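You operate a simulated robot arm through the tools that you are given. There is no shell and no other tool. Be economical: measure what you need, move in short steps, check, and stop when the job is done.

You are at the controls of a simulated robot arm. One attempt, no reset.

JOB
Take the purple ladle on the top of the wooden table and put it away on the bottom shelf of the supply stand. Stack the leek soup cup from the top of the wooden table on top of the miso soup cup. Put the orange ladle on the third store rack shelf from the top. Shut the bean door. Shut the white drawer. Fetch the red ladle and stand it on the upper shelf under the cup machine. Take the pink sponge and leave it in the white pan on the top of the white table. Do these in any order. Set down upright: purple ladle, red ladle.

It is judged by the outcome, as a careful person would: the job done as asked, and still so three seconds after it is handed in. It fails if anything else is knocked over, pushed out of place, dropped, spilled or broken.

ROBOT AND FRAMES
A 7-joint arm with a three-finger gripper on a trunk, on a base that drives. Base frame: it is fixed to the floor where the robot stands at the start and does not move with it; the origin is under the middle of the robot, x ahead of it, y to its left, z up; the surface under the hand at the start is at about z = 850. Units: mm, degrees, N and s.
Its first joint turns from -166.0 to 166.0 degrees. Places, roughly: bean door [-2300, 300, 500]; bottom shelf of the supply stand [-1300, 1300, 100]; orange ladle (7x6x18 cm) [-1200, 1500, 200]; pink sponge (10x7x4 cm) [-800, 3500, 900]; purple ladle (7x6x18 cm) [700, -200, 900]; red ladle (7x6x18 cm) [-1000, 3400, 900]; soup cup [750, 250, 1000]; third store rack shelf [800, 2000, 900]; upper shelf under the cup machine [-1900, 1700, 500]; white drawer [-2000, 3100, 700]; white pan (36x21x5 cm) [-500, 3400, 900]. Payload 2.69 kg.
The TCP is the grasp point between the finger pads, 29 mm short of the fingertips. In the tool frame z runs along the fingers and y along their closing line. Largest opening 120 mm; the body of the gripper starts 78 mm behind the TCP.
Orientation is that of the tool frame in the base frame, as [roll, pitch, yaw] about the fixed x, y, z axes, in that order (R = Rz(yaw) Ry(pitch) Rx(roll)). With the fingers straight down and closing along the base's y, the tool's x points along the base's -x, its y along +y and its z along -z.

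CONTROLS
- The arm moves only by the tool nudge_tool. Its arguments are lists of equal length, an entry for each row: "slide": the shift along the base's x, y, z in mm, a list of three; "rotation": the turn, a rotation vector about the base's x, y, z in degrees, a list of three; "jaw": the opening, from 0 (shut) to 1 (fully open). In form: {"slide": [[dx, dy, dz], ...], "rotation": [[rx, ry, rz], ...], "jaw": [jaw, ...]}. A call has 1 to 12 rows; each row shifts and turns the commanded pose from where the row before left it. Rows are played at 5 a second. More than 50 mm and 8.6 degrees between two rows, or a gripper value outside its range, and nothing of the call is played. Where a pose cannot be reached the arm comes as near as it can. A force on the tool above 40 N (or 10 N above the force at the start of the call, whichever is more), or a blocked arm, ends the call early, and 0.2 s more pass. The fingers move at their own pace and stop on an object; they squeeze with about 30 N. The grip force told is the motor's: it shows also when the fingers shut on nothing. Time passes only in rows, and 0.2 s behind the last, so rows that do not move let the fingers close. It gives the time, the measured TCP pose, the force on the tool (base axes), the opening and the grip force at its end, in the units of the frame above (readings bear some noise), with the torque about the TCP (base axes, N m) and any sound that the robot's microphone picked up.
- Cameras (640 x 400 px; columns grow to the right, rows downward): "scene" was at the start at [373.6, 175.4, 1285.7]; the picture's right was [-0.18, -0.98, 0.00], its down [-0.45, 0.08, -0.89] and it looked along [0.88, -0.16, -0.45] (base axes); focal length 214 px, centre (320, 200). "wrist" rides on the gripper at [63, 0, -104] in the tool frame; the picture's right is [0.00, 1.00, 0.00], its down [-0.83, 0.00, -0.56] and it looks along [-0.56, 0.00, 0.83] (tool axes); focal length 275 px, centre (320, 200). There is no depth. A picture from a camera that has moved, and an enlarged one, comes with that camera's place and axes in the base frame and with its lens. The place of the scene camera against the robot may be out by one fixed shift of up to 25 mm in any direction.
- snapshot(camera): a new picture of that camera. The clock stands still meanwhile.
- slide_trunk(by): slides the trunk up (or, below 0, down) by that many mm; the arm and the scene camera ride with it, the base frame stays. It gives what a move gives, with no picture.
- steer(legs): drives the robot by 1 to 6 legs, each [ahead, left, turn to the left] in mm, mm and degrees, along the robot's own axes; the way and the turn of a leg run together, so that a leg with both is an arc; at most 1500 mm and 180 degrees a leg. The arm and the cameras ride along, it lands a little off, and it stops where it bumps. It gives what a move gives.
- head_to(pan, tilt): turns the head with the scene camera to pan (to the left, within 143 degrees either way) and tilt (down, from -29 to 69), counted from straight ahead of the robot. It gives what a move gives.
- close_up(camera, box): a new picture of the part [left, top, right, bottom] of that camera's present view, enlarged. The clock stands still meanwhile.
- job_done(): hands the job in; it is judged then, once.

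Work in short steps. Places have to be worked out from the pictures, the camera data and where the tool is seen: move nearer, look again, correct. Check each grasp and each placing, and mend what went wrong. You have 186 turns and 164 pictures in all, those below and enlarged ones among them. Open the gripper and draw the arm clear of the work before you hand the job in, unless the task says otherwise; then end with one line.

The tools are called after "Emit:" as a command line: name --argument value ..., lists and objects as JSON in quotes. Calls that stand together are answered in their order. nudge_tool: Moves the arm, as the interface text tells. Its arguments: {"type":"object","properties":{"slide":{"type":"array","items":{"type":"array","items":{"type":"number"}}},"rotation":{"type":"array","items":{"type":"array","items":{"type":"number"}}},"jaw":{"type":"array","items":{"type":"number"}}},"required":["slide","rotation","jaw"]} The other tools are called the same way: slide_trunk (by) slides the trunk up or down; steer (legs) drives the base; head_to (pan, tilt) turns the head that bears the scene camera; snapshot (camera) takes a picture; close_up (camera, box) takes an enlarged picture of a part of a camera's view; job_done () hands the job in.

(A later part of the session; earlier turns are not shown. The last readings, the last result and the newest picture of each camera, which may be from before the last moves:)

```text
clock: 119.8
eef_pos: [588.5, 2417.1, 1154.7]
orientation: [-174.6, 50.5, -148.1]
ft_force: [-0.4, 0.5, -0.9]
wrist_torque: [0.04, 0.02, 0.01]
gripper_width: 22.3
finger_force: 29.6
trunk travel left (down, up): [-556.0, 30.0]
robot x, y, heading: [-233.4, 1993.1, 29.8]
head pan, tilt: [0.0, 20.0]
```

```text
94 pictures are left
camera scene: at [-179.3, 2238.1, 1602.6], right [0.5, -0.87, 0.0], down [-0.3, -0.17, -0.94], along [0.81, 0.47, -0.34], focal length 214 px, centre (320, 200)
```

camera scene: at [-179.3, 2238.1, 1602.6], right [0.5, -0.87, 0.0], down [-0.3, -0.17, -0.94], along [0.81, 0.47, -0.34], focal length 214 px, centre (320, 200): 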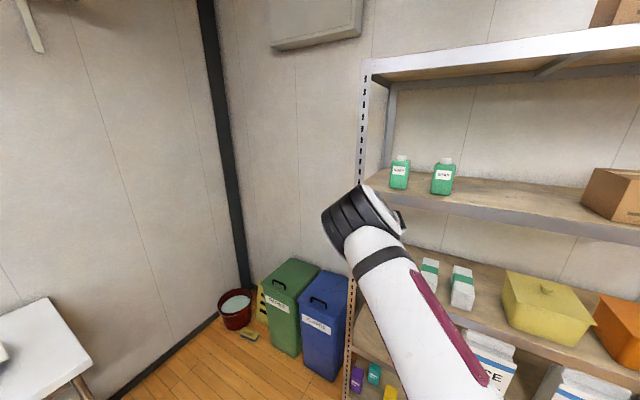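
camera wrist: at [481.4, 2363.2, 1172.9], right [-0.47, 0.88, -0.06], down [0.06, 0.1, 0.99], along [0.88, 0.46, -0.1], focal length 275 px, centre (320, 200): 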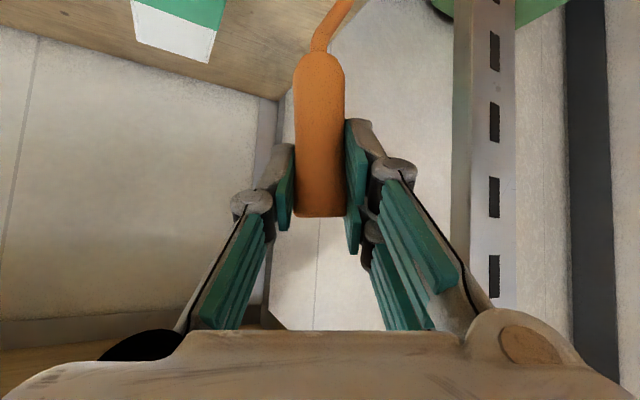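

The shelf's left end is at y≈2515 and its back at x≈980. I'll go 65 mm farther ahead to centre the ladle in the free spot, then lower it.

Emit:
steer --legs '[[70, 0, 0]]'

Emit:
nudge_tool --slide '[[0, 0, -12], [0, 0, -12], [0, 0, -10], [0, 0, -5]]' --rotation '[[0, 0, 0], [0, 0, 0], [0, 0, 0], [0, 0, 0]]' --jaw '[0.1, 0.1, 0.1, 0.1]'

Emit:
snapshot --camera "wrist"

Emit:
close_up --camera "scene" --box '[300, 150, 500, 300]'

```text
clock: 120.8
eef_pos: [648.7, 2456.6, 1154.1]
orientation: [-174.6, 50.4, -147.9]
ft_force: [-0.7, 0.5, -1.2]
wrist_torque: [0.04, -0.04, 0.02]
gripper_width: 22.1
finger_force: 29.5
trunk travel left (down, up): [-556.0, 30.0]
robot x, y, heading: [-168.2, 2026.5, 30.2]
head pan, tilt: [0.0, 20.0]
```

```text
clock: 121.8
eef_pos: [649.0, 2456.3, 1116.4]
orientation: [-174.5, 50.5, -147.9]
ft_force: [0.9, -0.3, -1.2]
wrist_torque: [0.03, -0.02, 0.03]
gripper_width: 22.3
finger_force: 30.2
trunk travel left (down, up): [-556.0, 30.0]
robot x, y, heading: [-169.4, 2025.2, 29.8]
head pan, tilt: [0.0, 20.0]
```

```text
93 pictures are left
camera wrist: at [542.3, 2401.8, 1134.5], right [-0.47, 0.88, -0.06], down [0.06, 0.1, 0.99], along [0.88, 0.46, -0.1], focal length 275 px, centre (320, 200)
```

wrist: 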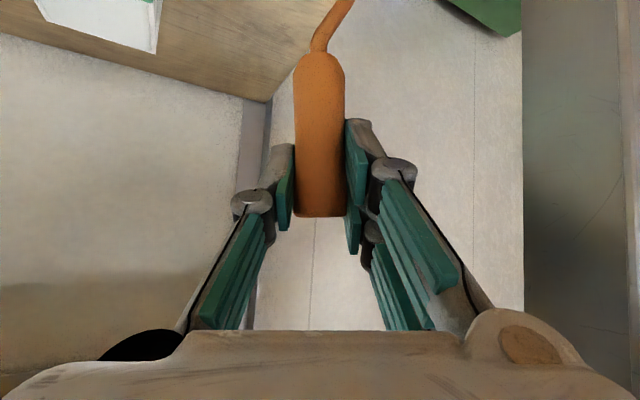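

```text
2.67 times, centred on (400, 225) of scene
camera zoom: at [-118.3, 2274.0, 1602.5], right [0.5, -0.86, 0.0], down [-0.3, -0.17, -0.94], along [0.81, 0.47, -0.34], focal length 572 px, centre (107, 133)
```

zoom: 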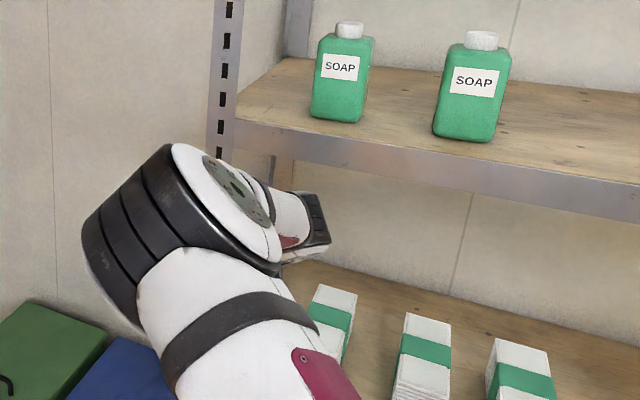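

The tool has tilted about 4° since the grasp, so I'll restore that tilt to make the ladle vertical, shift 8 mm to the right, then lower gently to contact.

Emit:
nudge_tool --slide '[[0, -8, 0], [0, 0, -4], [0, 0, -4], [0, 0, -3], [0, 0, -3], [0, 0, -3]]' --rotation '[[3.5, -1.2, 3.0], [0, 0, 0], [0, 0, 0], [0, 0, 0], [0, 0, 0], [0, 0, 0]]' --jaw '[0.1, 0.1, 0.1, 0.1, 0.1, 0.1]'

```text
clock: 123.2
eef_pos: [649.6, 2448.9, 1104.5]
orientation: [-178.3, 53.9, -147.9]
ft_force: [-0.3, -1.9, 34.0]
wrist_torque: [-0.19, 0.35, -0.04]
gripper_width: 22.4
finger_force: 29.8
trunk travel left (down, up): [-556.0, 30.0]
robot x, y, heading: [-170.5, 2024.8, 30.0]
head pan, tilt: [0.0, 20.0]
```

Contact at 34 N. I'll ease up, open, and back straight out a little to check.

Emit:
nudge_tool --slide '[[0, 0, 3], [0, 0, 0], [0, 0, 0]]' --rotation '[[0, 0, 0], [0, 0, 0], [0, 0, 0]]' --jaw '[0.1, 0.4, 0.5]'

Emit:
steer --legs '[[-120, 0, 0]]'

Emit:
snapshot --camera "wrist"

```text
clock: 124.0
eef_pos: [648.6, 2448.3, 1101.0]
orientation: [-178.2, 53.2, -147.9]
ft_force: [-0.5, 0.1, -0.1]
wrist_torque: [0.05, 0.03, -0.01]
gripper_width: 60.1
finger_force: 0.0
trunk travel left (down, up): [-556.0, 30.0]
robot x, y, heading: [-172.3, 2030.2, 30.3]
head pan, tilt: [0.0, 20.0]
```

```text
clock: 125.2
eef_pos: [546.5, 2383.6, 1101.9]
orientation: [-178.2, 53.4, -148.2]
ft_force: [-0.8, -0.1, 0.4]
wrist_torque: [0.01, -0.01, 0.01]
gripper_width: 59.8
finger_force: 0.1
trunk travel left (down, up): [-556.0, 30.0]
robot x, y, heading: [-273.9, 1967.8, 29.9]
head pan, tilt: [0.0, 20.0]
```

```text
91 pictures are left
camera wrist: at [441.2, 2323.7, 1113.8], right [-0.51, 0.86, -0.02], down [0.03, 0.04, 1.0], along [0.86, 0.51, -0.05], focal length 275 px, centre (320, 200)
```

wrist: 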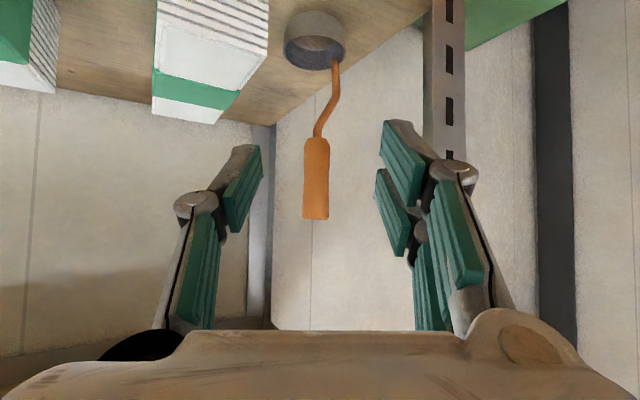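

The orange ladle stands upright on the third shelf. Next comes the white table: I'll back off, turn to face +y, and return to a compact tool-down pose.

Emit:
steer --legs '[[-200, 0, 0], [0, 0, 60]]'

Emit:
slide_trunk --by -200

Emit:
nudge_tool --slide '[[0, -30, 30], [0, -30, 30], [0, -30, 30], [0, -30, 20], [0, -30, 20], [0, -20, 0], [0, -20, 0]]' --rotation '[[-8, 0, 0], [-8, 0, 0], [-8, 0, 0], [-8, 0, 0], [-8, 0, 0], [-8, 0, 0], [-5.4, 0, 0]]' --jaw '[1, 1, 1, 1, 1, 1, 1]'

Emit:
head_to --pan 0 --tilt 20

Emit:
snapshot --camera "scene"

```text
clock: 129.5
eef_pos: [-406.8, 2788.7, 1101.8]
orientation: [-178.3, 53.3, -87.2]
ft_force: [-0.2, -0.2, 0.0]
wrist_torque: [0.01, 0.01, 0.06]
gripper_width: 59.8
finger_force: 0.0
trunk travel left (down, up): [-556.0, 30.0]
robot x, y, heading: [-442.0, 1870.0, 90.9]
head pan, tilt: [0.0, 20.0]
```

```text
clock: 131.7
eef_pos: [-406.3, 2789.2, 902.4]
orientation: [-178.3, 53.3, -87.2]
ft_force: [0.0, 0.6, 0.0]
wrist_torque: [0.01, 0.0, 0.0]
gripper_width: 59.8
finger_force: 0.1
trunk travel left (down, up): [-356.0, 230.0]
robot x, y, heading: [-441.2, 1867.4, 90.7]
head pan, tilt: [0.0, 20.0]
```

```text
clock: 133.3
eef_pos: [-406.0, 2599.0, 1032.8]
orientation: [179.5, -0.2, -88.4]
ft_force: [0.0, -0.5, -0.2]
wrist_torque: [0.02, 0.0, 0.02]
gripper_width: 119.8
finger_force: 0.0
trunk travel left (down, up): [-356.0, 230.0]
robot x, y, heading: [-444.1, 1867.8, 90.9]
head pan, tilt: [0.0, 20.0]
```

```text
clock: 133.9
eef_pos: [-407.4, 2600.1, 1032.7]
orientation: [179.6, 0.1, -88.3]
ft_force: [-0.1, 0.0, -1.0]
wrist_torque: [0.03, 0.02, 0.03]
gripper_width: 119.8
finger_force: 0.0
trunk travel left (down, up): [-356.0, 230.0]
robot x, y, heading: [-445.8, 1869.7, 90.9]
head pan, tilt: [0.0, 20.0]
```

```text
90 pictures are left
camera scene: at [-627.2, 2192.8, 1401.9], right [1.0, 0.01, 0.0], down [0.0, -0.34, -0.94], along [-0.01, 0.94, -0.34], focal length 214 px, centre (320, 200)
```

scene: 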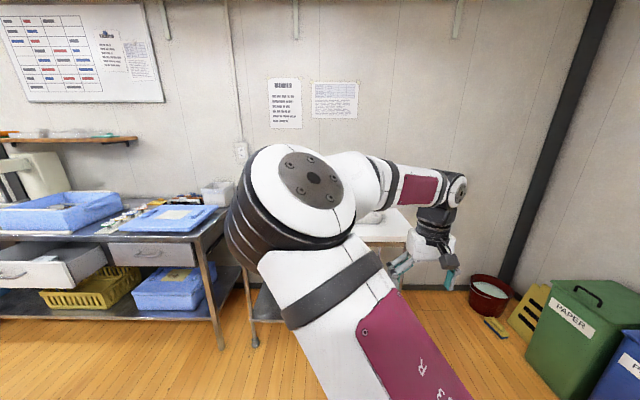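

The table is ahead and to the left. I'll raise the tool, shift left 330 and go ahead 400, then look down with the wrist camera.

Emit:
nudge_tool --slide '[[0, 0, 45], [0, 0, 45], [0, 0, 20]]' --rotation '[[0, 0, 0], [0, 0, 0], [0, 0, 0]]' --jaw '[1, 1, 1]'

Emit:
steer --legs '[[0, 330, 0], [400, 0, 0]]'

Emit:
snapshot --camera "wrist"

Emit:
snapshot --camera "scene"

```text
clock: 134.7
eef_pos: [-406.7, 2597.5, 1141.2]
orientation: [179.5, -0.1, -88.3]
ft_force: [-0.4, 0.5, 0.2]
wrist_torque: [-0.01, 0.01, 0.01]
gripper_width: 119.9
finger_force: 0.0
trunk travel left (down, up): [-356.0, 230.0]
robot x, y, heading: [-445.0, 1871.1, 90.6]
head pan, tilt: [0.0, 20.0]
```

```text
clock: 138.9
eef_pos: [-734.8, 2997.7, 1139.9]
orientation: [179.4, -0.1, -88.2]
ft_force: [-0.3, -0.1, -0.2]
wrist_torque: [0.04, -0.01, -0.01]
gripper_width: 120.0
finger_force: 0.1
trunk travel left (down, up): [-356.0, 230.0]
robot x, y, heading: [-770.2, 2270.9, 91.1]
head pan, tilt: [0.0, 20.0]
```

```text
89 pictures are left
camera wrist: at [-731.3, 2935.3, 1245.5], right [-1.0, -0.03, 0.01], down [-0.02, 0.83, 0.56], along [-0.03, 0.55, -0.83], focal length 275 px, centre (320, 200)
```

wrist: 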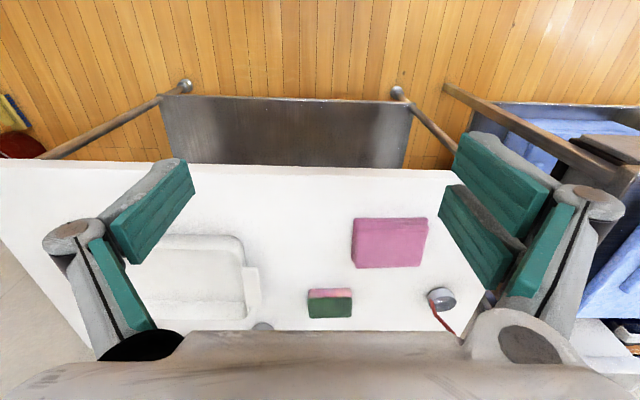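

```text
88 pictures are left
camera scene: at [-954.0, 2592.0, 1401.9], right [1.0, 0.01, 0.0], down [0.01, -0.34, -0.94], along [-0.01, 0.94, -0.34], focal length 214 px, centre (320, 200)
```

scene: 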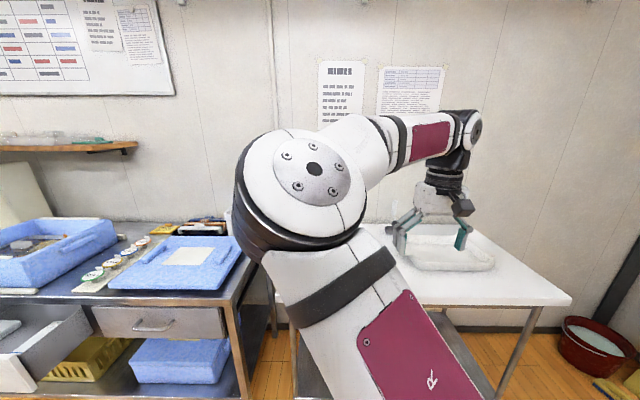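

The table holds a large pink block, a small pink-and-green sponge, the pan and the red ladle. I'll zoom in to decide which is the pink sponge.

Emit:
close_up --camera "wrist" --box '[250, 180, 480, 340]'

```text
2.50 times, centred on (365, 260) of wrist
camera zoom: at [-731.3, 2935.3, 1245.5], right [-1.0, -0.03, 0.01], down [-0.02, 0.83, 0.56], along [-0.03, 0.55, -0.83], focal length 688 px, centre (208, 50)
```

zoom: 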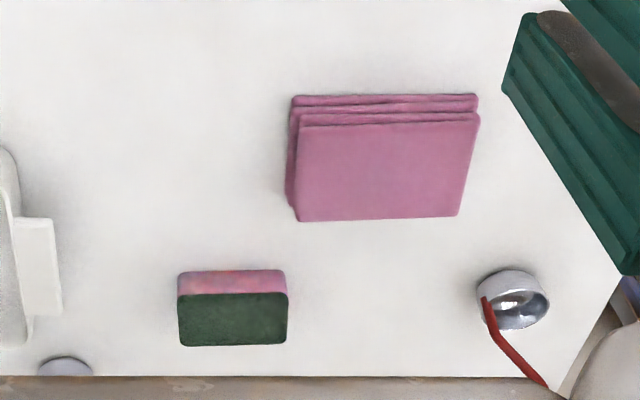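

The large item is folded cloths. The small one, at about (−774, 3444), is the sponge: 94 × 73 mm with a green top. I'll drive 220 mm closer and move above it.

Emit:
steer --legs '[[220, 0, 0]]'

Emit:
nudge_tool --slide '[[-12, 40, 0], [-12, 40, 0], [-12, 40, 0]]' --rotation '[[0, 0, 0], [0, 0, 0], [0, 0, 0]]' --jaw '[1, 1, 1]'

Emit:
snapshot --camera "wrist"

```text
clock: 140.6
eef_pos: [-739.3, 3206.5, 1140.4]
orientation: [179.5, -0.1, -88.3]
ft_force: [-1.2, -0.5, -0.1]
wrist_torque: [-0.01, -0.03, -0.02]
gripper_width: 120.2
finger_force: 0.0
trunk travel left (down, up): [-356.0, 230.0]
robot x, y, heading: [-778.5, 2481.3, 90.9]
head pan, tilt: [0.0, 20.0]
```

```text
clock: 141.4
eef_pos: [-777.8, 3326.0, 1137.4]
orientation: [179.6, -0.1, -88.2]
ft_force: [-0.8, 0.3, 0.4]
wrist_torque: [0.04, 0.01, 0.02]
gripper_width: 120.3
finger_force: 0.1
trunk travel left (down, up): [-356.0, 230.0]
robot x, y, heading: [-772.0, 2480.0, 90.7]
head pan, tilt: [0.0, 20.0]
```

```text
86 pictures are left
camera wrist: at [-774.5, 3264.8, 1243.5], right [-1.0, -0.04, 0.01], down [-0.03, 0.83, 0.55], along [-0.03, 0.55, -0.83], focal length 275 px, centre (320, 200)
```

wrist: 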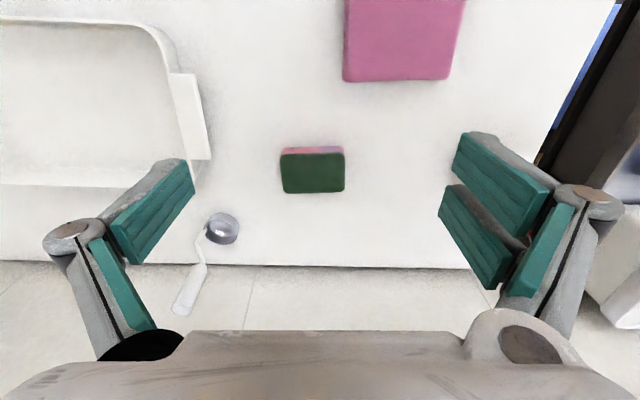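

Triangulating gives the sponge top at (−774, 3459, ~880). I'll move above it and halfway down, then verify.

Emit:
nudge_tool --slide '[[1, 45, 0], [1, 45, 0], [1, 43, 0], [0, 0, -45], [0, 0, -45], [0, 0, -45]]' --rotation '[[0, 0, 0], [0, 0, 0], [0, 0, 0], [0, 0, 0], [0, 0, 0], [0, 0, 0]]' --jaw '[1, 1, 1, 1, 1, 1]'

Emit:
snapshot --camera "wrist"

```text
clock: 142.8
eef_pos: [-774.3, 3444.5, 998.5]
orientation: [179.5, 0.0, -88.1]
ft_force: [0.4, 0.2, 0.0]
wrist_torque: [0.04, -0.01, 0.04]
gripper_width: 119.8
finger_force: 0.1
out of reach, approached as far as the arm can: row 3
trunk travel left (down, up): [-356.0, 230.0]
robot x, y, heading: [-772.6, 2481.0, 90.9]
head pan, tilt: [0.0, 20.0]
```

```text
85 pictures are left
camera wrist: at [-772.0, 3381.7, 1103.0], right [-1.0, -0.04, 0.01], down [-0.02, 0.83, 0.56], along [-0.03, 0.56, -0.83], focal length 275 px, centre (320, 200)
```

wrist: 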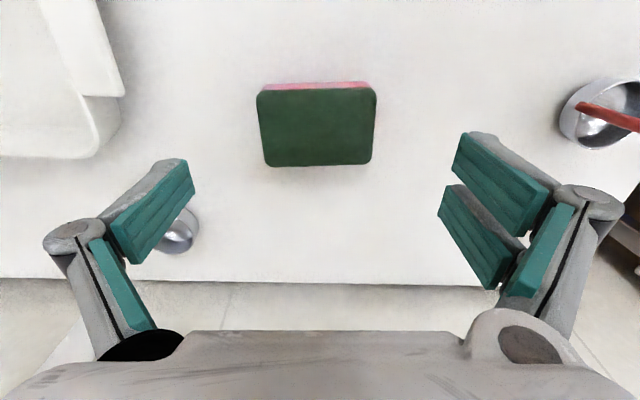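

I'm centred in x and need about 14 mm more in y. I'll nudge the base ahead 15 mm, then lower and close on the sponge.

Emit:
steer --legs '[[15, 0, 0]]'

Emit:
nudge_tool --slide '[[0, 0, -40], [0, 0, -40], [0, 0, -28]]' --rotation '[[0, 0, 0], [0, 0, 0], [0, 0, 0]]' --jaw '[1, 1, 1]'

Emit:
snapshot --camera "wrist"

```text
clock: 143.5
eef_pos: [-773.6, 3458.2, 997.4]
orientation: [179.5, -0.1, -88.1]
ft_force: [0.0, -0.4, 1.0]
wrist_torque: [0.0, 0.01, 0.03]
gripper_width: 120.1
finger_force: 0.0
trunk travel left (down, up): [-356.0, 230.0]
robot x, y, heading: [-773.7, 2492.7, 90.8]
head pan, tilt: [0.0, 20.0]
```

```text
clock: 144.3
eef_pos: [-772.2, 3458.0, 886.9]
orientation: [179.5, -0.1, -88.2]
ft_force: [0.1, -1.1, -0.4]
wrist_torque: [0.05, 0.0, 0.0]
gripper_width: 119.8
finger_force: 0.1
trunk travel left (down, up): [-356.0, 230.0]
robot x, y, heading: [-774.7, 2493.6, 91.2]
head pan, tilt: [0.0, 20.0]
```

```text
84 pictures are left
camera wrist: at [-770.3, 3396.9, 992.7], right [-1.0, -0.04, 0.01], down [-0.03, 0.83, 0.56], along [-0.03, 0.55, -0.83], focal length 275 px, centre (320, 200)
```

wrist: 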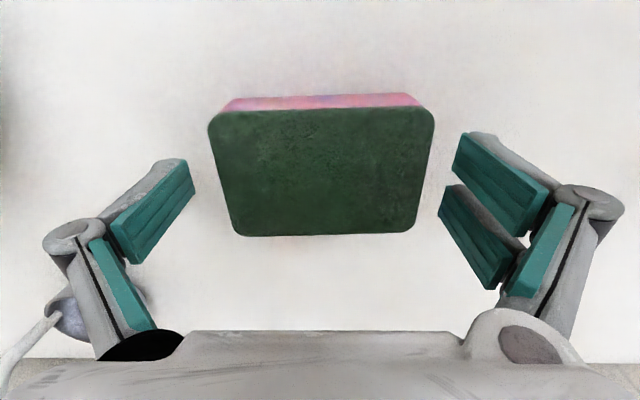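

Well centred. I'll go down 9 mm more and close.

Emit:
nudge_tool --slide '[[0, 0, -9], [0, 0, 0], [0, 0, 0], [0, 0, 0]]' --rotation '[[0, 0, 0], [0, 0, 0], [0, 0, 0], [0, 0, 0]]' --jaw '[1, 0.6, 0.6, 0.6]'

Emit:
nudge_tool --slide '[[0, 0, 30], [0, 0, 40], [0, 0, 40], [0, 0, 40]]' --rotation '[[0, 0, 0], [0, 0, 0], [0, 0, 0], [0, 0, 0]]' --jaw '[0.6, 0.6, 0.6, 0.6]'

Emit:
snapshot --camera "wrist"

```text
clock: 145.3
eef_pos: [-774.4, 3458.3, 878.9]
orientation: [179.5, 0.0, -88.2]
ft_force: [-1.0, 1.2, 5.7]
wrist_torque: [0.06, 0.06, 0.05]
gripper_width: 93.6
finger_force: 30.1
trunk travel left (down, up): [-356.0, 230.0]
robot x, y, heading: [-770.4, 2495.8, 91.0]
head pan, tilt: [0.0, 20.0]
```

```text
clock: 146.3
eef_pos: [-776.3, 3458.4, 1029.8]
orientation: [179.6, -0.1, -88.2]
ft_force: [0.0, -0.4, -1.2]
wrist_torque: [-0.05, -0.02, -0.01]
gripper_width: 93.5
finger_force: 29.8
trunk travel left (down, up): [-356.0, 230.0]
robot x, y, heading: [-774.3, 2490.3, 90.9]
head pan, tilt: [0.0, 20.0]
```

```text
83 pictures are left
camera wrist: at [-772.5, 3396.7, 1135.1], right [-1.0, -0.04, 0.01], down [-0.03, 0.83, 0.55], along [-0.03, 0.55, -0.83], focal length 275 px, centre (320, 200)
```

wrist: 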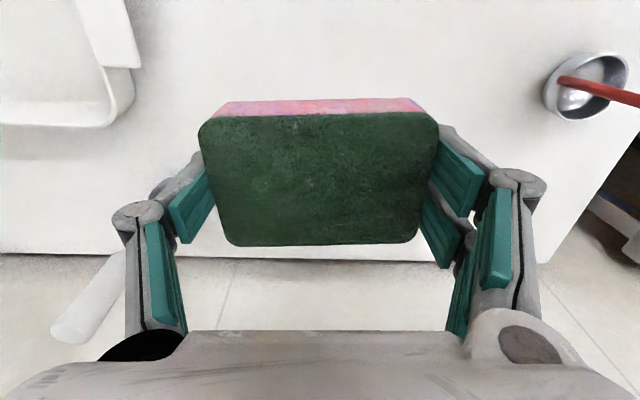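

The sponge is held. I'll rise, retreat from the white ladle and move over the pan.

Emit:
nudge_tool --slide '[[0, -35, 30], [0, -40, 28], [45, 0, 0], [45, 0, 0], [45, 0, 0], [45, 0, 0], [45, 0, 0]]' --rotation '[[0, 0, 0], [0, 0, 0], [0, 0, 0], [0, 0, 0], [0, 0, 0], [0, 0, 0], [0, 0, 0]]' --jaw '[0.6, 0.6, 0.6, 0.6, 0.6, 0.6, 0.6]'

Emit:
snapshot --camera "wrist"

Emit:
head_to --pan -20 --tilt 30

Emit:
snapshot --camera "scene"

```text
clock: 147.9
eef_pos: [-598.7, 3367.7, 1087.8]
orientation: [179.5, -0.1, -88.1]
ft_force: [-0.6, 0.0, 0.5]
wrist_torque: [-0.01, 0.04, -0.05]
gripper_width: 93.4
finger_force: 29.8
out of reach, approached as far as the arm can: row 6, 7
trunk travel left (down, up): [-356.0, 230.0]
robot x, y, heading: [-775.0, 2494.6, 90.9]
head pan, tilt: [0.0, 20.0]
```

```text
82 pictures are left
camera wrist: at [-596.8, 3306.6, 1192.8], right [-1.0, -0.04, 0.01], down [-0.03, 0.83, 0.55], along [-0.03, 0.55, -0.83], focal length 275 px, centre (320, 200)
```

wrist: 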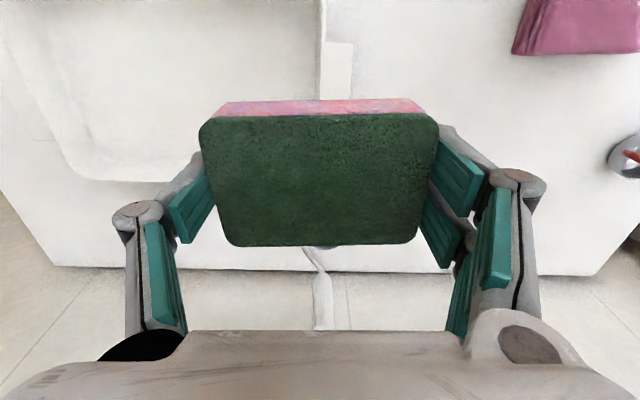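

```text
clock: 148.8
eef_pos: [-599.6, 3368.5, 1088.9]
orientation: [179.4, -0.1, -88.1]
ft_force: [0.6, -0.3, 0.6]
wrist_torque: [0.03, 0.01, -0.03]
gripper_width: 93.4
finger_force: 30.2
trunk travel left (down, up): [-356.0, 230.0]
robot x, y, heading: [-772.6, 2498.1, 90.9]
head pan, tilt: [-20.0, 30.0]
```

```text
81 pictures are left
camera scene: at [-927.1, 2808.1, 1385.9], right [0.95, -0.33, 0.0], down [-0.16, -0.47, -0.87], along [0.28, 0.82, -0.5], focal length 214 px, centre (320, 200)
```

scene: 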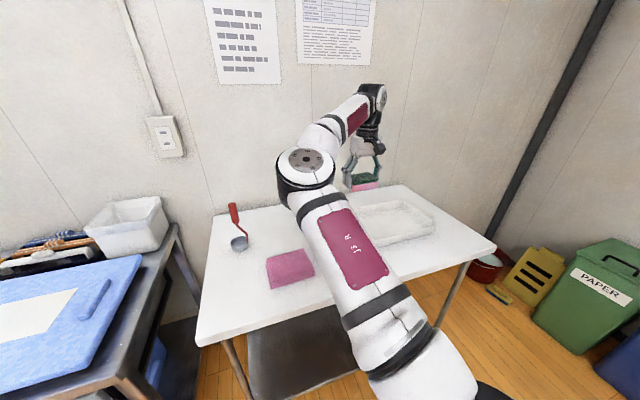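

The pan's centre is near (−458, 3376). I'll drive 140 mm to the right so the sponge is right over it.

Emit:
steer --legs '[[0, -140, 0]]'

Emit:
snapshot --camera "wrist"

```text
clock: 150.1
eef_pos: [-458.2, 3371.4, 1088.1]
orientation: [179.4, 0.0, -88.4]
ft_force: [-0.6, -0.1, -1.0]
wrist_torque: [0.01, -0.01, -0.02]
gripper_width: 93.1
finger_force: 29.4
trunk travel left (down, up): [-356.0, 230.0]
robot x, y, heading: [-628.4, 2494.6, 90.8]
head pan, tilt: [-20.0, 30.0]
```

```text
80 pictures are left
camera wrist: at [-454.2, 3308.8, 1193.0], right [-1.0, -0.03, 0.01], down [-0.02, 0.83, 0.55], along [-0.03, 0.55, -0.83], focal length 275 px, centre (320, 200)
```

wrist: 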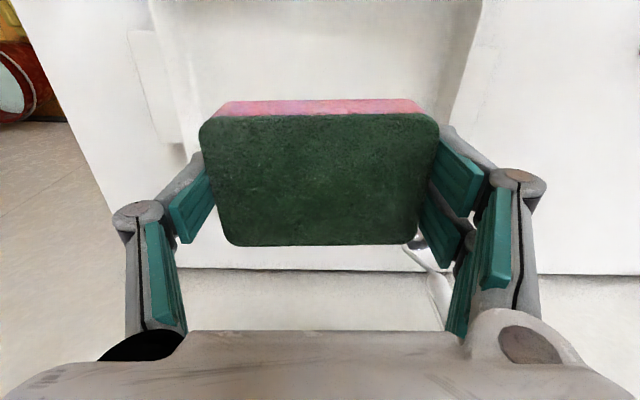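

Centred over the pan. I'll lower the sponge, slowly at the end.

Emit:
nudge_tool --slide '[[0, 0, -45], [0, 0, -45], [0, 0, -45], [0, 0, -40], [0, 0, -10], [0, 0, -5], [0, 0, -5], [0, 0, -4]]' --rotation '[[0, 0, 0], [0, 0, 0], [0, 0, 0], [0, 0, 0], [0, 0, 0], [0, 0, 0], [0, 0, 0], [0, 0, 0]]' --jaw '[0.6, 0.6, 0.6, 0.6, 0.6, 0.6, 0.6, 0.6]'

Emit:
snapshot --camera "wrist"

```text
clock: 151.9
eef_pos: [-456.9, 3371.5, 887.9]
orientation: [179.5, -0.1, -88.2]
ft_force: [0.4, -0.1, 0.6]
wrist_torque: [-0.02, -0.02, 0.03]
gripper_width: 93.2
finger_force: 30.6
trunk travel left (down, up): [-356.0, 230.0]
robot x, y, heading: [-634.3, 2496.3, 90.9]
head pan, tilt: [-20.0, 30.0]
```

```text
79 pictures are left
camera wrist: at [-453.8, 3309.0, 993.3], right [-1.0, -0.04, 0.01], down [-0.02, 0.83, 0.56], along [-0.03, 0.55, -0.83], focal length 275 px, centre (320, 200)
```

wrist: 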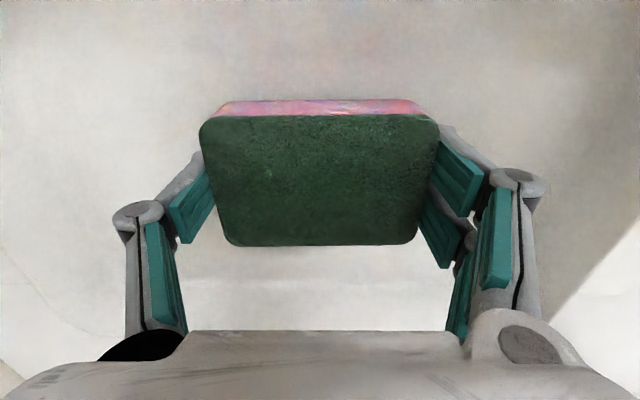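

Well inside the pan and a few mm above its floor. I'll ease down to it, release, and rise.

Emit:
nudge_tool --slide '[[0, 0, -3], [0, 0, -3], [0, 0, 0], [0, 0, 0], [0, 0, 20], [0, 0, 45], [0, 0, 45], [0, 0, 45], [0, 0, 45]]' --rotation '[[0, 0, 0], [0, 0, 0], [0, 0, 0], [0, 0, 0], [0, 0, 0], [0, 0, 0], [0, 0, 0], [0, 0, 0], [0, 0, 0]]' --jaw '[0.6, 0.6, 0.9, 1, 1, 1, 1, 1, 1]'

Emit:
snapshot --camera "wrist"

```text
clock: 153.9
eef_pos: [-458.1, 3373.2, 1083.5]
orientation: [179.6, -0.1, -88.3]
ft_force: [0.3, -0.3, -0.3]
wrist_torque: [-0.03, -0.02, -0.01]
gripper_width: 120.1
finger_force: 0.1
trunk travel left (down, up): [-356.0, 230.0]
robot x, y, heading: [-630.3, 2496.8, 91.0]
head pan, tilt: [-20.0, 30.0]
```

```text
78 pictures are left
camera wrist: at [-455.1, 3310.7, 1188.1], right [-1.0, -0.03, 0.01], down [-0.02, 0.83, 0.55], along [-0.03, 0.55, -0.83], focal length 275 px, centre (320, 200)
```

wrist: 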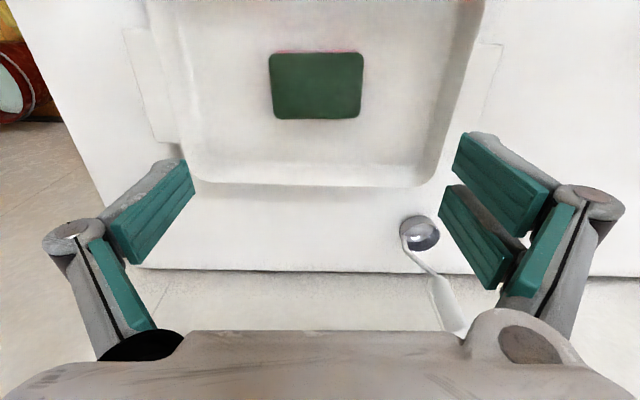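

The sponge lies in the pan. Now I'll look toward the cup machine near (−1900, 1700) and the drawer to plan the red ladle's placing.

Emit:
head_to --pan 118 --tilt 20

Emit:
snapshot --camera "scene"

Emit:
close_up --camera "scene" --box '[240, 100, 480, 300]'

```text
clock: 156.1
eef_pos: [-458.0, 3371.9, 1081.7]
orientation: [179.5, -0.1, -88.3]
ft_force: [1.2, 0.1, -0.3]
wrist_torque: [-0.01, 0.01, 0.0]
gripper_width: 120.0
finger_force: 0.1
trunk travel left (down, up): [-356.0, 230.0]
robot x, y, heading: [-634.5, 2497.3, 90.7]
head pan, tilt: [118.0, 20.0]
```

```text
77 pictures are left
camera scene: at [-895.9, 2680.2, 1401.9], right [-0.48, 0.88, 0.0], down [0.3, 0.17, -0.94], along [-0.82, -0.45, -0.34], focal length 214 px, centre (320, 200)
```

scene: 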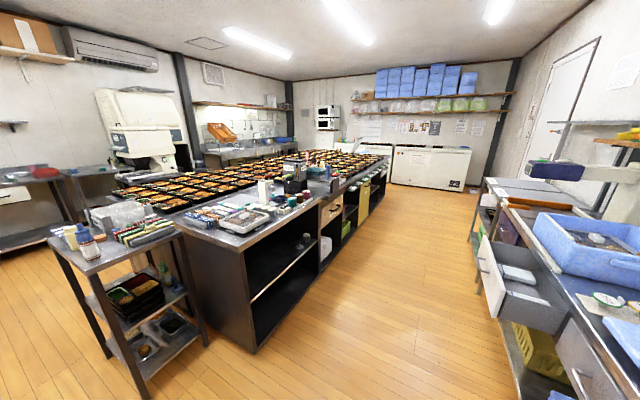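

```text
2.00 times, centred on (360, 200) of scene
camera zoom: at [-895.9, 2680.2, 1401.9], right [-0.48, 0.88, 0.0], down [0.3, 0.17, -0.94], along [-0.82, -0.45, -0.34], focal length 429 px, centre (240, 200)
```

zoom: 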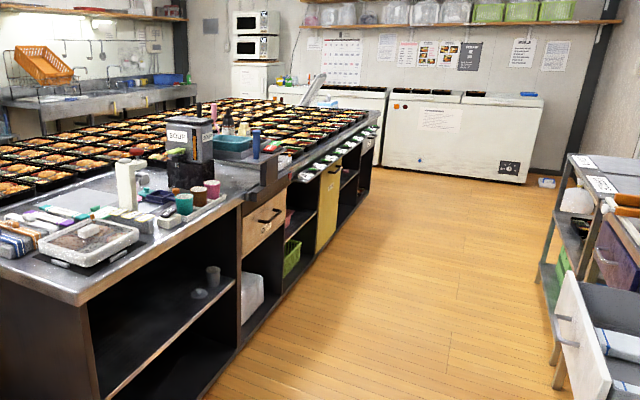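

The open compartment under the cup machine faces +y. Its upper shelf is at z≈520 and mostly empty, from x≈−1430 to −2200 with its face at y≈1980. I'll pitch the tool forward again and reposition for the red ladle.

Emit:
nudge_tool --slide '[[-10, -40, 10], [-10, -40, 10], [-10, -35, 5], [-10, -30, 0], [-10, -30, 0], [0, 0, 0]]' --rotation '[[8.4, 0, 0], [8.4, 0, 0], [8.4, 0, 0], [8.4, 0, 0], [8.4, 0, 0], [8.4, 0, 0]]' --jaw '[0.5, 0.5, 0.5, 0.5, 0.5, 0.5]'

Emit:
steer --legs '[[0, 390, 0]]'

Emit:
head_to --pan 10 --tilt 30

Emit:
snapshot --camera "scene"

Emit:
snapshot --camera "wrist"

```text
clock: 157.5
eef_pos: [-508.9, 3198.0, 1107.7]
orientation: [-178.3, 50.3, -87.2]
ft_force: [-0.3, -0.8, 0.1]
wrist_torque: [-0.03, 0.0, -0.04]
gripper_width: 59.9
finger_force: 0.0
trunk travel left (down, up): [-356.0, 230.0]
robot x, y, heading: [-631.8, 2495.2, 90.8]
head pan, tilt: [118.0, 20.0]
```

```text
clock: 159.9
eef_pos: [-897.1, 3190.4, 1109.0]
orientation: [-178.5, 50.3, -87.3]
ft_force: [-0.1, -0.2, 0.4]
wrist_torque: [0.02, -0.01, -0.02]
gripper_width: 60.0
finger_force: 0.1
trunk travel left (down, up): [-356.0, 230.0]
robot x, y, heading: [-1025.6, 2492.1, 91.3]
head pan, tilt: [118.0, 20.0]
```

```text
clock: 161.8
eef_pos: [-897.3, 3190.9, 1108.7]
orientation: [-178.5, 50.3, -87.6]
ft_force: [-0.1, -0.9, 0.2]
wrist_torque: [0.01, 0.01, 0.01]
gripper_width: 60.1
finger_force: 0.1
trunk travel left (down, up): [-356.0, 230.0]
robot x, y, heading: [-1022.5, 2493.6, 90.9]
head pan, tilt: [10.0, 30.0]
```

```text
75 pictures are left
camera scene: at [-1245.2, 2800.6, 1387.9], right [0.9, 0.45, 0.0], down [0.21, -0.43, -0.88], along [-0.39, 0.79, -0.48], focal length 214 px, centre (320, 200)
```

scene: 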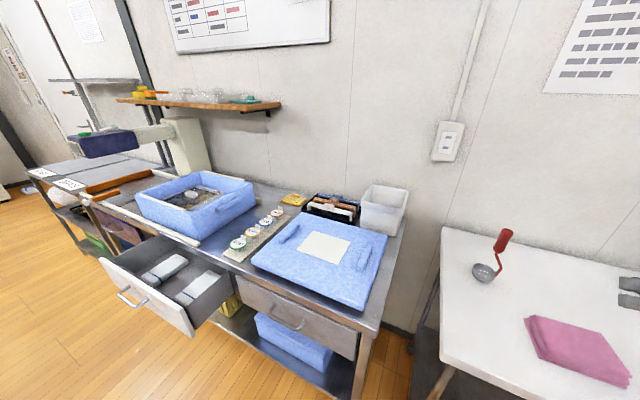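

```text
74 pictures are left
camera wrist: at [-895.1, 3070.9, 1127.9], right [-1.0, -0.03, -0.02], down [-0.02, 0.1, 0.99], along [-0.02, 0.99, -0.1], focal length 275 px, centre (320, 200)
```

wrist: 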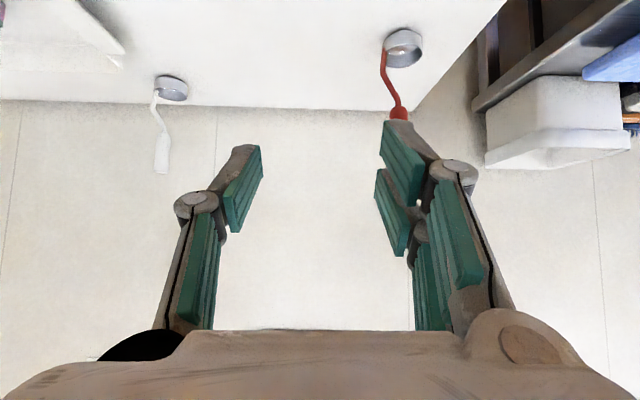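

Ladle bowl at (−1019, 3444). I'll drive left 112 mm to line the gripper up with its handle.

Emit:
steer --legs '[[0, 114, 0]]'

Emit:
nudge_tool --slide '[[0, 20, -35], [0, 20, -35], [0, 20, -30]]' --rotation '[[0, 0, 0], [0, 0, 0], [0, 0, 0]]' --jaw '[0.5, 0.5, 0.5]'

Emit:
snapshot --camera "wrist"

```text
clock: 163.0
eef_pos: [-1011.3, 3188.0, 1107.7]
orientation: [-178.5, 50.3, -87.3]
ft_force: [-0.3, -0.7, 0.1]
wrist_torque: [0.0, 0.01, 0.02]
gripper_width: 60.0
finger_force: 0.0
trunk travel left (down, up): [-356.0, 230.0]
robot x, y, heading: [-1133.0, 2489.4, 91.2]
head pan, tilt: [10.0, 30.0]
```

```text
clock: 163.8
eef_pos: [-1014.0, 3249.1, 1007.4]
orientation: [-178.5, 50.3, -87.3]
ft_force: [0.7, 0.4, 0.2]
wrist_torque: [-0.02, -0.02, 0.0]
gripper_width: 60.0
finger_force: 0.0
trunk travel left (down, up): [-356.0, 230.0]
robot x, y, heading: [-1133.3, 2490.7, 91.0]
head pan, tilt: [10.0, 30.0]
```

```text
73 pictures are left
camera wrist: at [-1011.1, 3130.2, 1025.5], right [-1.0, -0.03, -0.02], down [-0.02, 0.1, 0.99], along [-0.03, 0.99, -0.11], focal length 275 px, centre (320, 200)
```

wrist: 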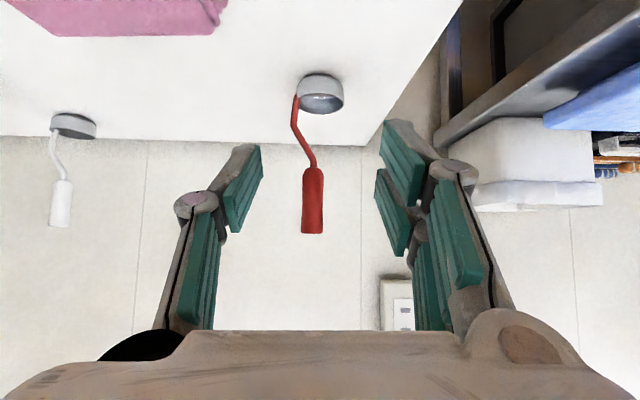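

The handle is at x≈−1012, y≈3440, with its top at z≈1028. I'll drive ahead 80 and then extend the arm to close the remaining gap.

Emit:
steer --legs '[[80, 0, 0]]'

Emit:
nudge_tool --slide '[[0, 25, -2], [0, 25, -2]]' --rotation '[[0, 0, 0], [0, 0, 0]]' --jaw '[0.5, 0.5]'

Emit:
snapshot --camera "wrist"

```text
clock: 164.9
eef_pos: [-1014.3, 3331.5, 1007.1]
orientation: [-178.5, 50.3, -87.3]
ft_force: [-0.5, 0.2, 0.5]
wrist_torque: [0.02, 0.02, 0.0]
gripper_width: 60.1
finger_force: 0.1
trunk travel left (down, up): [-356.0, 230.0]
robot x, y, heading: [-1135.5, 2570.9, 91.0]
head pan, tilt: [10.0, 30.0]
```

```text
clock: 165.5
eef_pos: [-1014.8, 3381.9, 1003.6]
orientation: [-178.5, 50.3, -87.3]
ft_force: [0.4, 0.4, -0.4]
wrist_torque: [0.02, 0.01, 0.0]
gripper_width: 60.1
finger_force: 0.1
trunk travel left (down, up): [-356.0, 230.0]
robot x, y, heading: [-1134.7, 2570.0, 91.3]
head pan, tilt: [10.0, 30.0]
```

```text
72 pictures are left
camera wrist: at [-1012.4, 3262.7, 1021.9], right [-1.0, -0.03, -0.02], down [-0.02, 0.1, 0.99], along [-0.03, 0.99, -0.1], focal length 275 px, centre (320, 200)
```

wrist: 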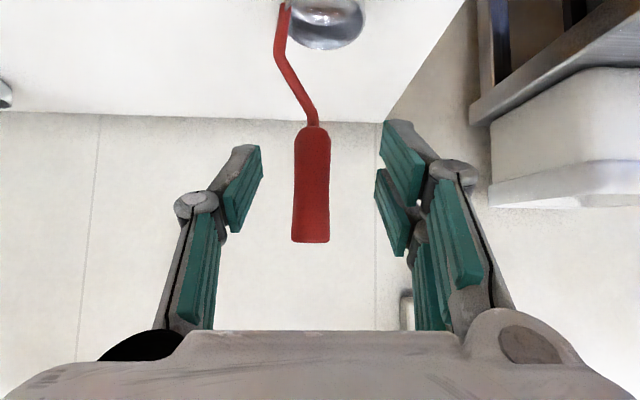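

The handle is about 40 mm ahead. I'll make the final advance and close.

Emit:
nudge_tool --slide '[[4, 17, -4], [0, 17, -4], [0, 0, 0], [0, 0, 0], [0, 0, 0]]' --rotation '[[0, 0, 0], [0, 0, 0], [0, 0, 0], [0, 0, 0], [0, 0, 0]]' --jaw '[0.5, 0.5, 0.3, 0.1, 0.1]'

Emit:
snapshot --camera "wrist"

```text
clock: 166.7
eef_pos: [-1011.9, 3414.9, 993.8]
orientation: [-178.5, 50.3, -87.2]
ft_force: [0.1, 0.3, 0.6]
wrist_torque: [-0.03, -0.02, -0.01]
gripper_width: 22.7
finger_force: 29.5
trunk travel left (down, up): [-356.0, 230.0]
robot x, y, heading: [-1137.0, 2571.3, 91.1]
head pan, tilt: [10.0, 30.0]
```

```text
71 pictures are left
camera wrist: at [-1008.9, 3295.4, 1013.0], right [-1.0, -0.03, -0.02], down [-0.02, 0.1, 0.99], along [-0.03, 0.99, -0.1], focal length 275 px, centre (320, 200)
```

wrist: 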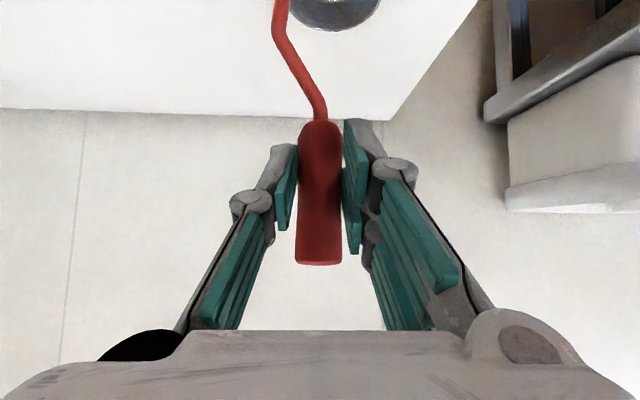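

Gripped well (22.7 mm). I'll lift it and draw the arm back before turning.

Emit:
nudge_tool --slide '[[0, 0, 40], [0, 0, 40], [0, -10, 30], [0, -45, 0], [0, -45, 0], [0, -45, 0], [0, -45, 0], [0, -30, 0]]' --rotation '[[0, 0, 0], [0, 0, 0], [0, 0, 0], [0, 0, 0], [0, 0, 0], [0, 0, 0], [0, 0, 0], [0, 0, 0]]' --jaw '[0.1, 0.1, 0.1, 0.1, 0.1, 0.1, 0.1, 0.1]'

Emit:
snapshot --camera "scene"

```text
clock: 168.5
eef_pos: [-1003.7, 3200.3, 1112.3]
orientation: [-178.4, 50.1, -87.1]
ft_force: [0.2, 0.0, -1.1]
wrist_torque: [-0.02, 0.02, -0.01]
gripper_width: 22.8
finger_force: 30.4
out of reach, approached as far as the arm can: row 8
trunk travel left (down, up): [-356.0, 230.0]
robot x, y, heading: [-1136.0, 2570.7, 91.1]
head pan, tilt: [10.0, 30.0]
```

```text
70 pictures are left
camera scene: at [-1336.1, 2887.6, 1385.7], right [0.98, 0.19, 0.0], down [0.1, -0.49, -0.87], along [-0.17, 0.85, -0.5], focal length 214 px, centre (320, 200)
```

scene: 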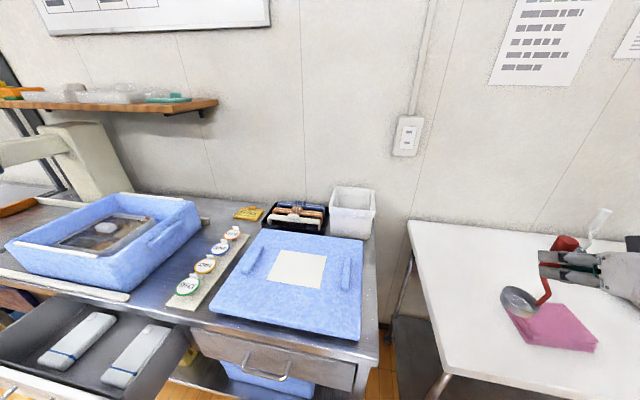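

The ladle is upright in the grip. I'll back off slightly so the base corners clear, then turn clockwise in two legs to heading ≈250.

Emit:
steer --legs '[[-60, -40, 0], [0, 0, -100], [0, 0, -101]]'

Emit:
slide_trunk --by -250

Emit:
head_to --pan 0 --tilt 35

Emit:
snapshot --camera "scene"

Emit:
snapshot --camera "wrist"

```text
clock: 178.1
eef_pos: [-1469.9, 1987.5, 1111.1]
orientation: [-178.5, 50.1, 68.6]
ft_force: [1.2, -0.1, -1.4]
wrist_torque: [0.02, -0.02, -0.02]
gripper_width: 22.6
finger_force: 29.9
trunk travel left (down, up): [-356.0, 230.0]
robot x, y, heading: [-1092.3, 2510.2, -112.8]
head pan, tilt: [10.0, 30.0]
```

```text
clock: 180.3
eef_pos: [-1497.0, 1926.1, 883.9]
orientation: [-178.6, 50.9, 68.7]
ft_force: [0.9, 0.0, 14.5]
wrist_torque: [-0.17, -0.12, -0.02]
gripper_width: 11.4
finger_force: 0.1
trunk travel left (down, up): [-122.0, 464.0]
robot x, y, heading: [-1096.2, 2511.7, -112.8]
head pan, tilt: [10.0, 30.0]
stopped: the force on the tool passed its limit at 78 N (the readings are from after the stop); the commanded pose is now the measured one
```

```text
clock: 181.0
eef_pos: [-1496.4, 1927.0, 883.3]
orientation: [-178.5, 50.8, 68.8]
ft_force: [-4.5, -9.5, 22.0]
wrist_torque: [-0.56, 0.04, -0.07]
gripper_width: 11.1
finger_force: 0.1
trunk travel left (down, up): [-122.0, 464.0]
robot x, y, heading: [-1095.5, 2510.0, -112.9]
head pan, tilt: [0.0, 35.0]
```

```text
69 pictures are left
camera scene: at [-1058.2, 2082.7, 1144.4], right [-0.92, 0.39, 0.0], down [0.22, 0.53, -0.82], along [-0.32, -0.75, -0.57], focal length 214 px, centre (320, 200)
```

scene: 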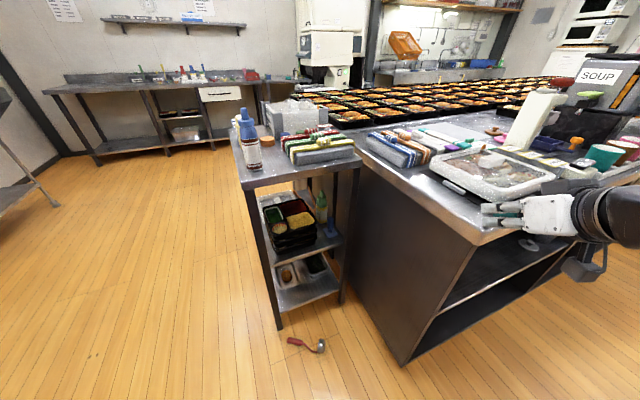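

```text
68 pictures are left
camera wrist: at [-1451.4, 2040.0, 902.0], right [0.93, -0.38, -0.02], down [-0.02, -0.09, 1.0], along [-0.38, -0.92, -0.09], focal length 275 px, centre (320, 200)
```

wrist: 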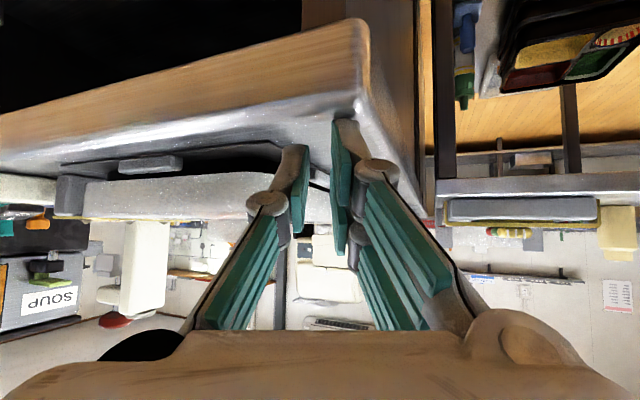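

Lowering the trunk also carries the arm forward, so the ladle caught the counter edge and slipped. It now lies on the floor near (−1170, 1660). I'll lift clear of the counter and check what the contact did.

Emit:
slide_trunk --by 80

Emit:
steer --legs '[[-120, 0, 0]]'

Emit:
snapshot --camera "wrist"

Emit:
close_up --camera "scene" --box '[200, 200, 480, 390]'

```text
clock: 182.2
eef_pos: [-1495.7, 1927.2, 962.5]
orientation: [-178.7, 50.5, 68.6]
ft_force: [-1.3, 0.8, -0.7]
wrist_torque: [-0.01, 0.01, 0.02]
gripper_width: 11.9
finger_force: 0.1
trunk travel left (down, up): [-202.0, 384.0]
robot x, y, heading: [-1091.0, 2512.8, -113.1]
head pan, tilt: [0.0, 35.0]
```

```text
clock: 183.4
eef_pos: [-1450.5, 2034.3, 962.1]
orientation: [-178.7, 50.6, 68.7]
ft_force: [0.5, -0.6, 0.6]
wrist_torque: [0.0, -0.03, 0.01]
gripper_width: 12.0
finger_force: 0.0
trunk travel left (down, up): [-202.0, 384.0]
robot x, y, heading: [-1045.8, 2616.9, -112.8]
head pan, tilt: [0.0, 35.0]
```

```text
67 pictures are left
camera wrist: at [-1405.6, 2146.9, 980.9], right [0.93, -0.38, -0.02], down [-0.02, -0.1, 0.99], along [-0.38, -0.92, -0.1], focal length 275 px, centre (320, 200)
```

wrist: 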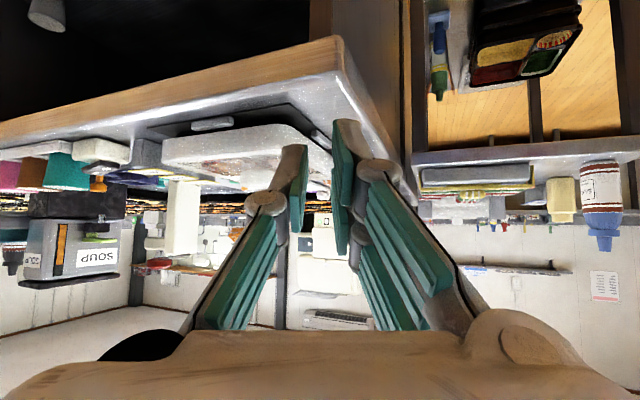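

```text
2.11 times, centred on (340, 295) of scene
camera zoom: at [-1008.4, 2200.4, 1224.8], right [-0.92, 0.39, 0.0], down [0.22, 0.53, -0.82], along [-0.32, -0.75, -0.57], focal length 452 px, centre (278, 0)
```

zoom: 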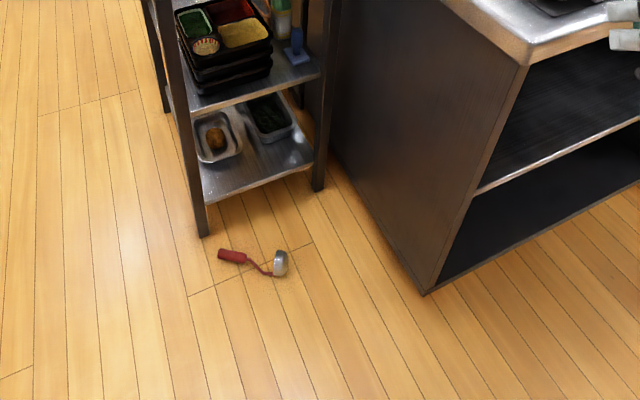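

Nothing on the counter or stand was disturbed. The ladle's handle runs on the floor from (−1156, 1647) to (−1100, 1600). I'll turn to face −y, move into place, and put the tool straight down with its closing line across the handle.

Emit:
steer --legs '[[0, 0, 23], [110, 40, 0]]'

Emit:
nudge_tool --slide '[[15, -10, 0], [15, -10, 0], [15, -10, 0], [15, -10, 0], [15, -10, 0], [15, -10, 0]]' --rotation '[[8.4, 0, 0], [8.4, 0, 0], [8.4, 0, 0], [8.4, 0, 0], [8.4, 0, 0], [8.4, 0, 0]]' --jaw '[0.6, 0.6, 0.6, 0.6, 0.6, 0.6]'

```text
clock: 185.8
eef_pos: [-1148.6, 1816.4, 961.9]
orientation: [-178.7, 50.5, 91.9]
ft_force: [-0.4, 0.1, -0.1]
wrist_torque: [0.03, -0.04, -0.01]
gripper_width: 12.1
finger_force: 0.1
trunk travel left (down, up): [-202.0, 384.0]
robot x, y, heading: [-1007.7, 2508.5, -89.6]
head pan, tilt: [0.0, 35.0]
```

```text
clock: 187.2
eef_pos: [-1058.4, 1757.7, 961.6]
orientation: [180.0, 0.2, 91.2]
ft_force: [-0.9, -0.2, 0.0]
wrist_torque: [-0.03, -0.07, 0.02]
gripper_width: 72.2
finger_force: 0.1
trunk travel left (down, up): [-202.0, 384.0]
robot x, y, heading: [-1009.7, 2508.2, -89.6]
head pan, tilt: [0.0, 35.0]
```

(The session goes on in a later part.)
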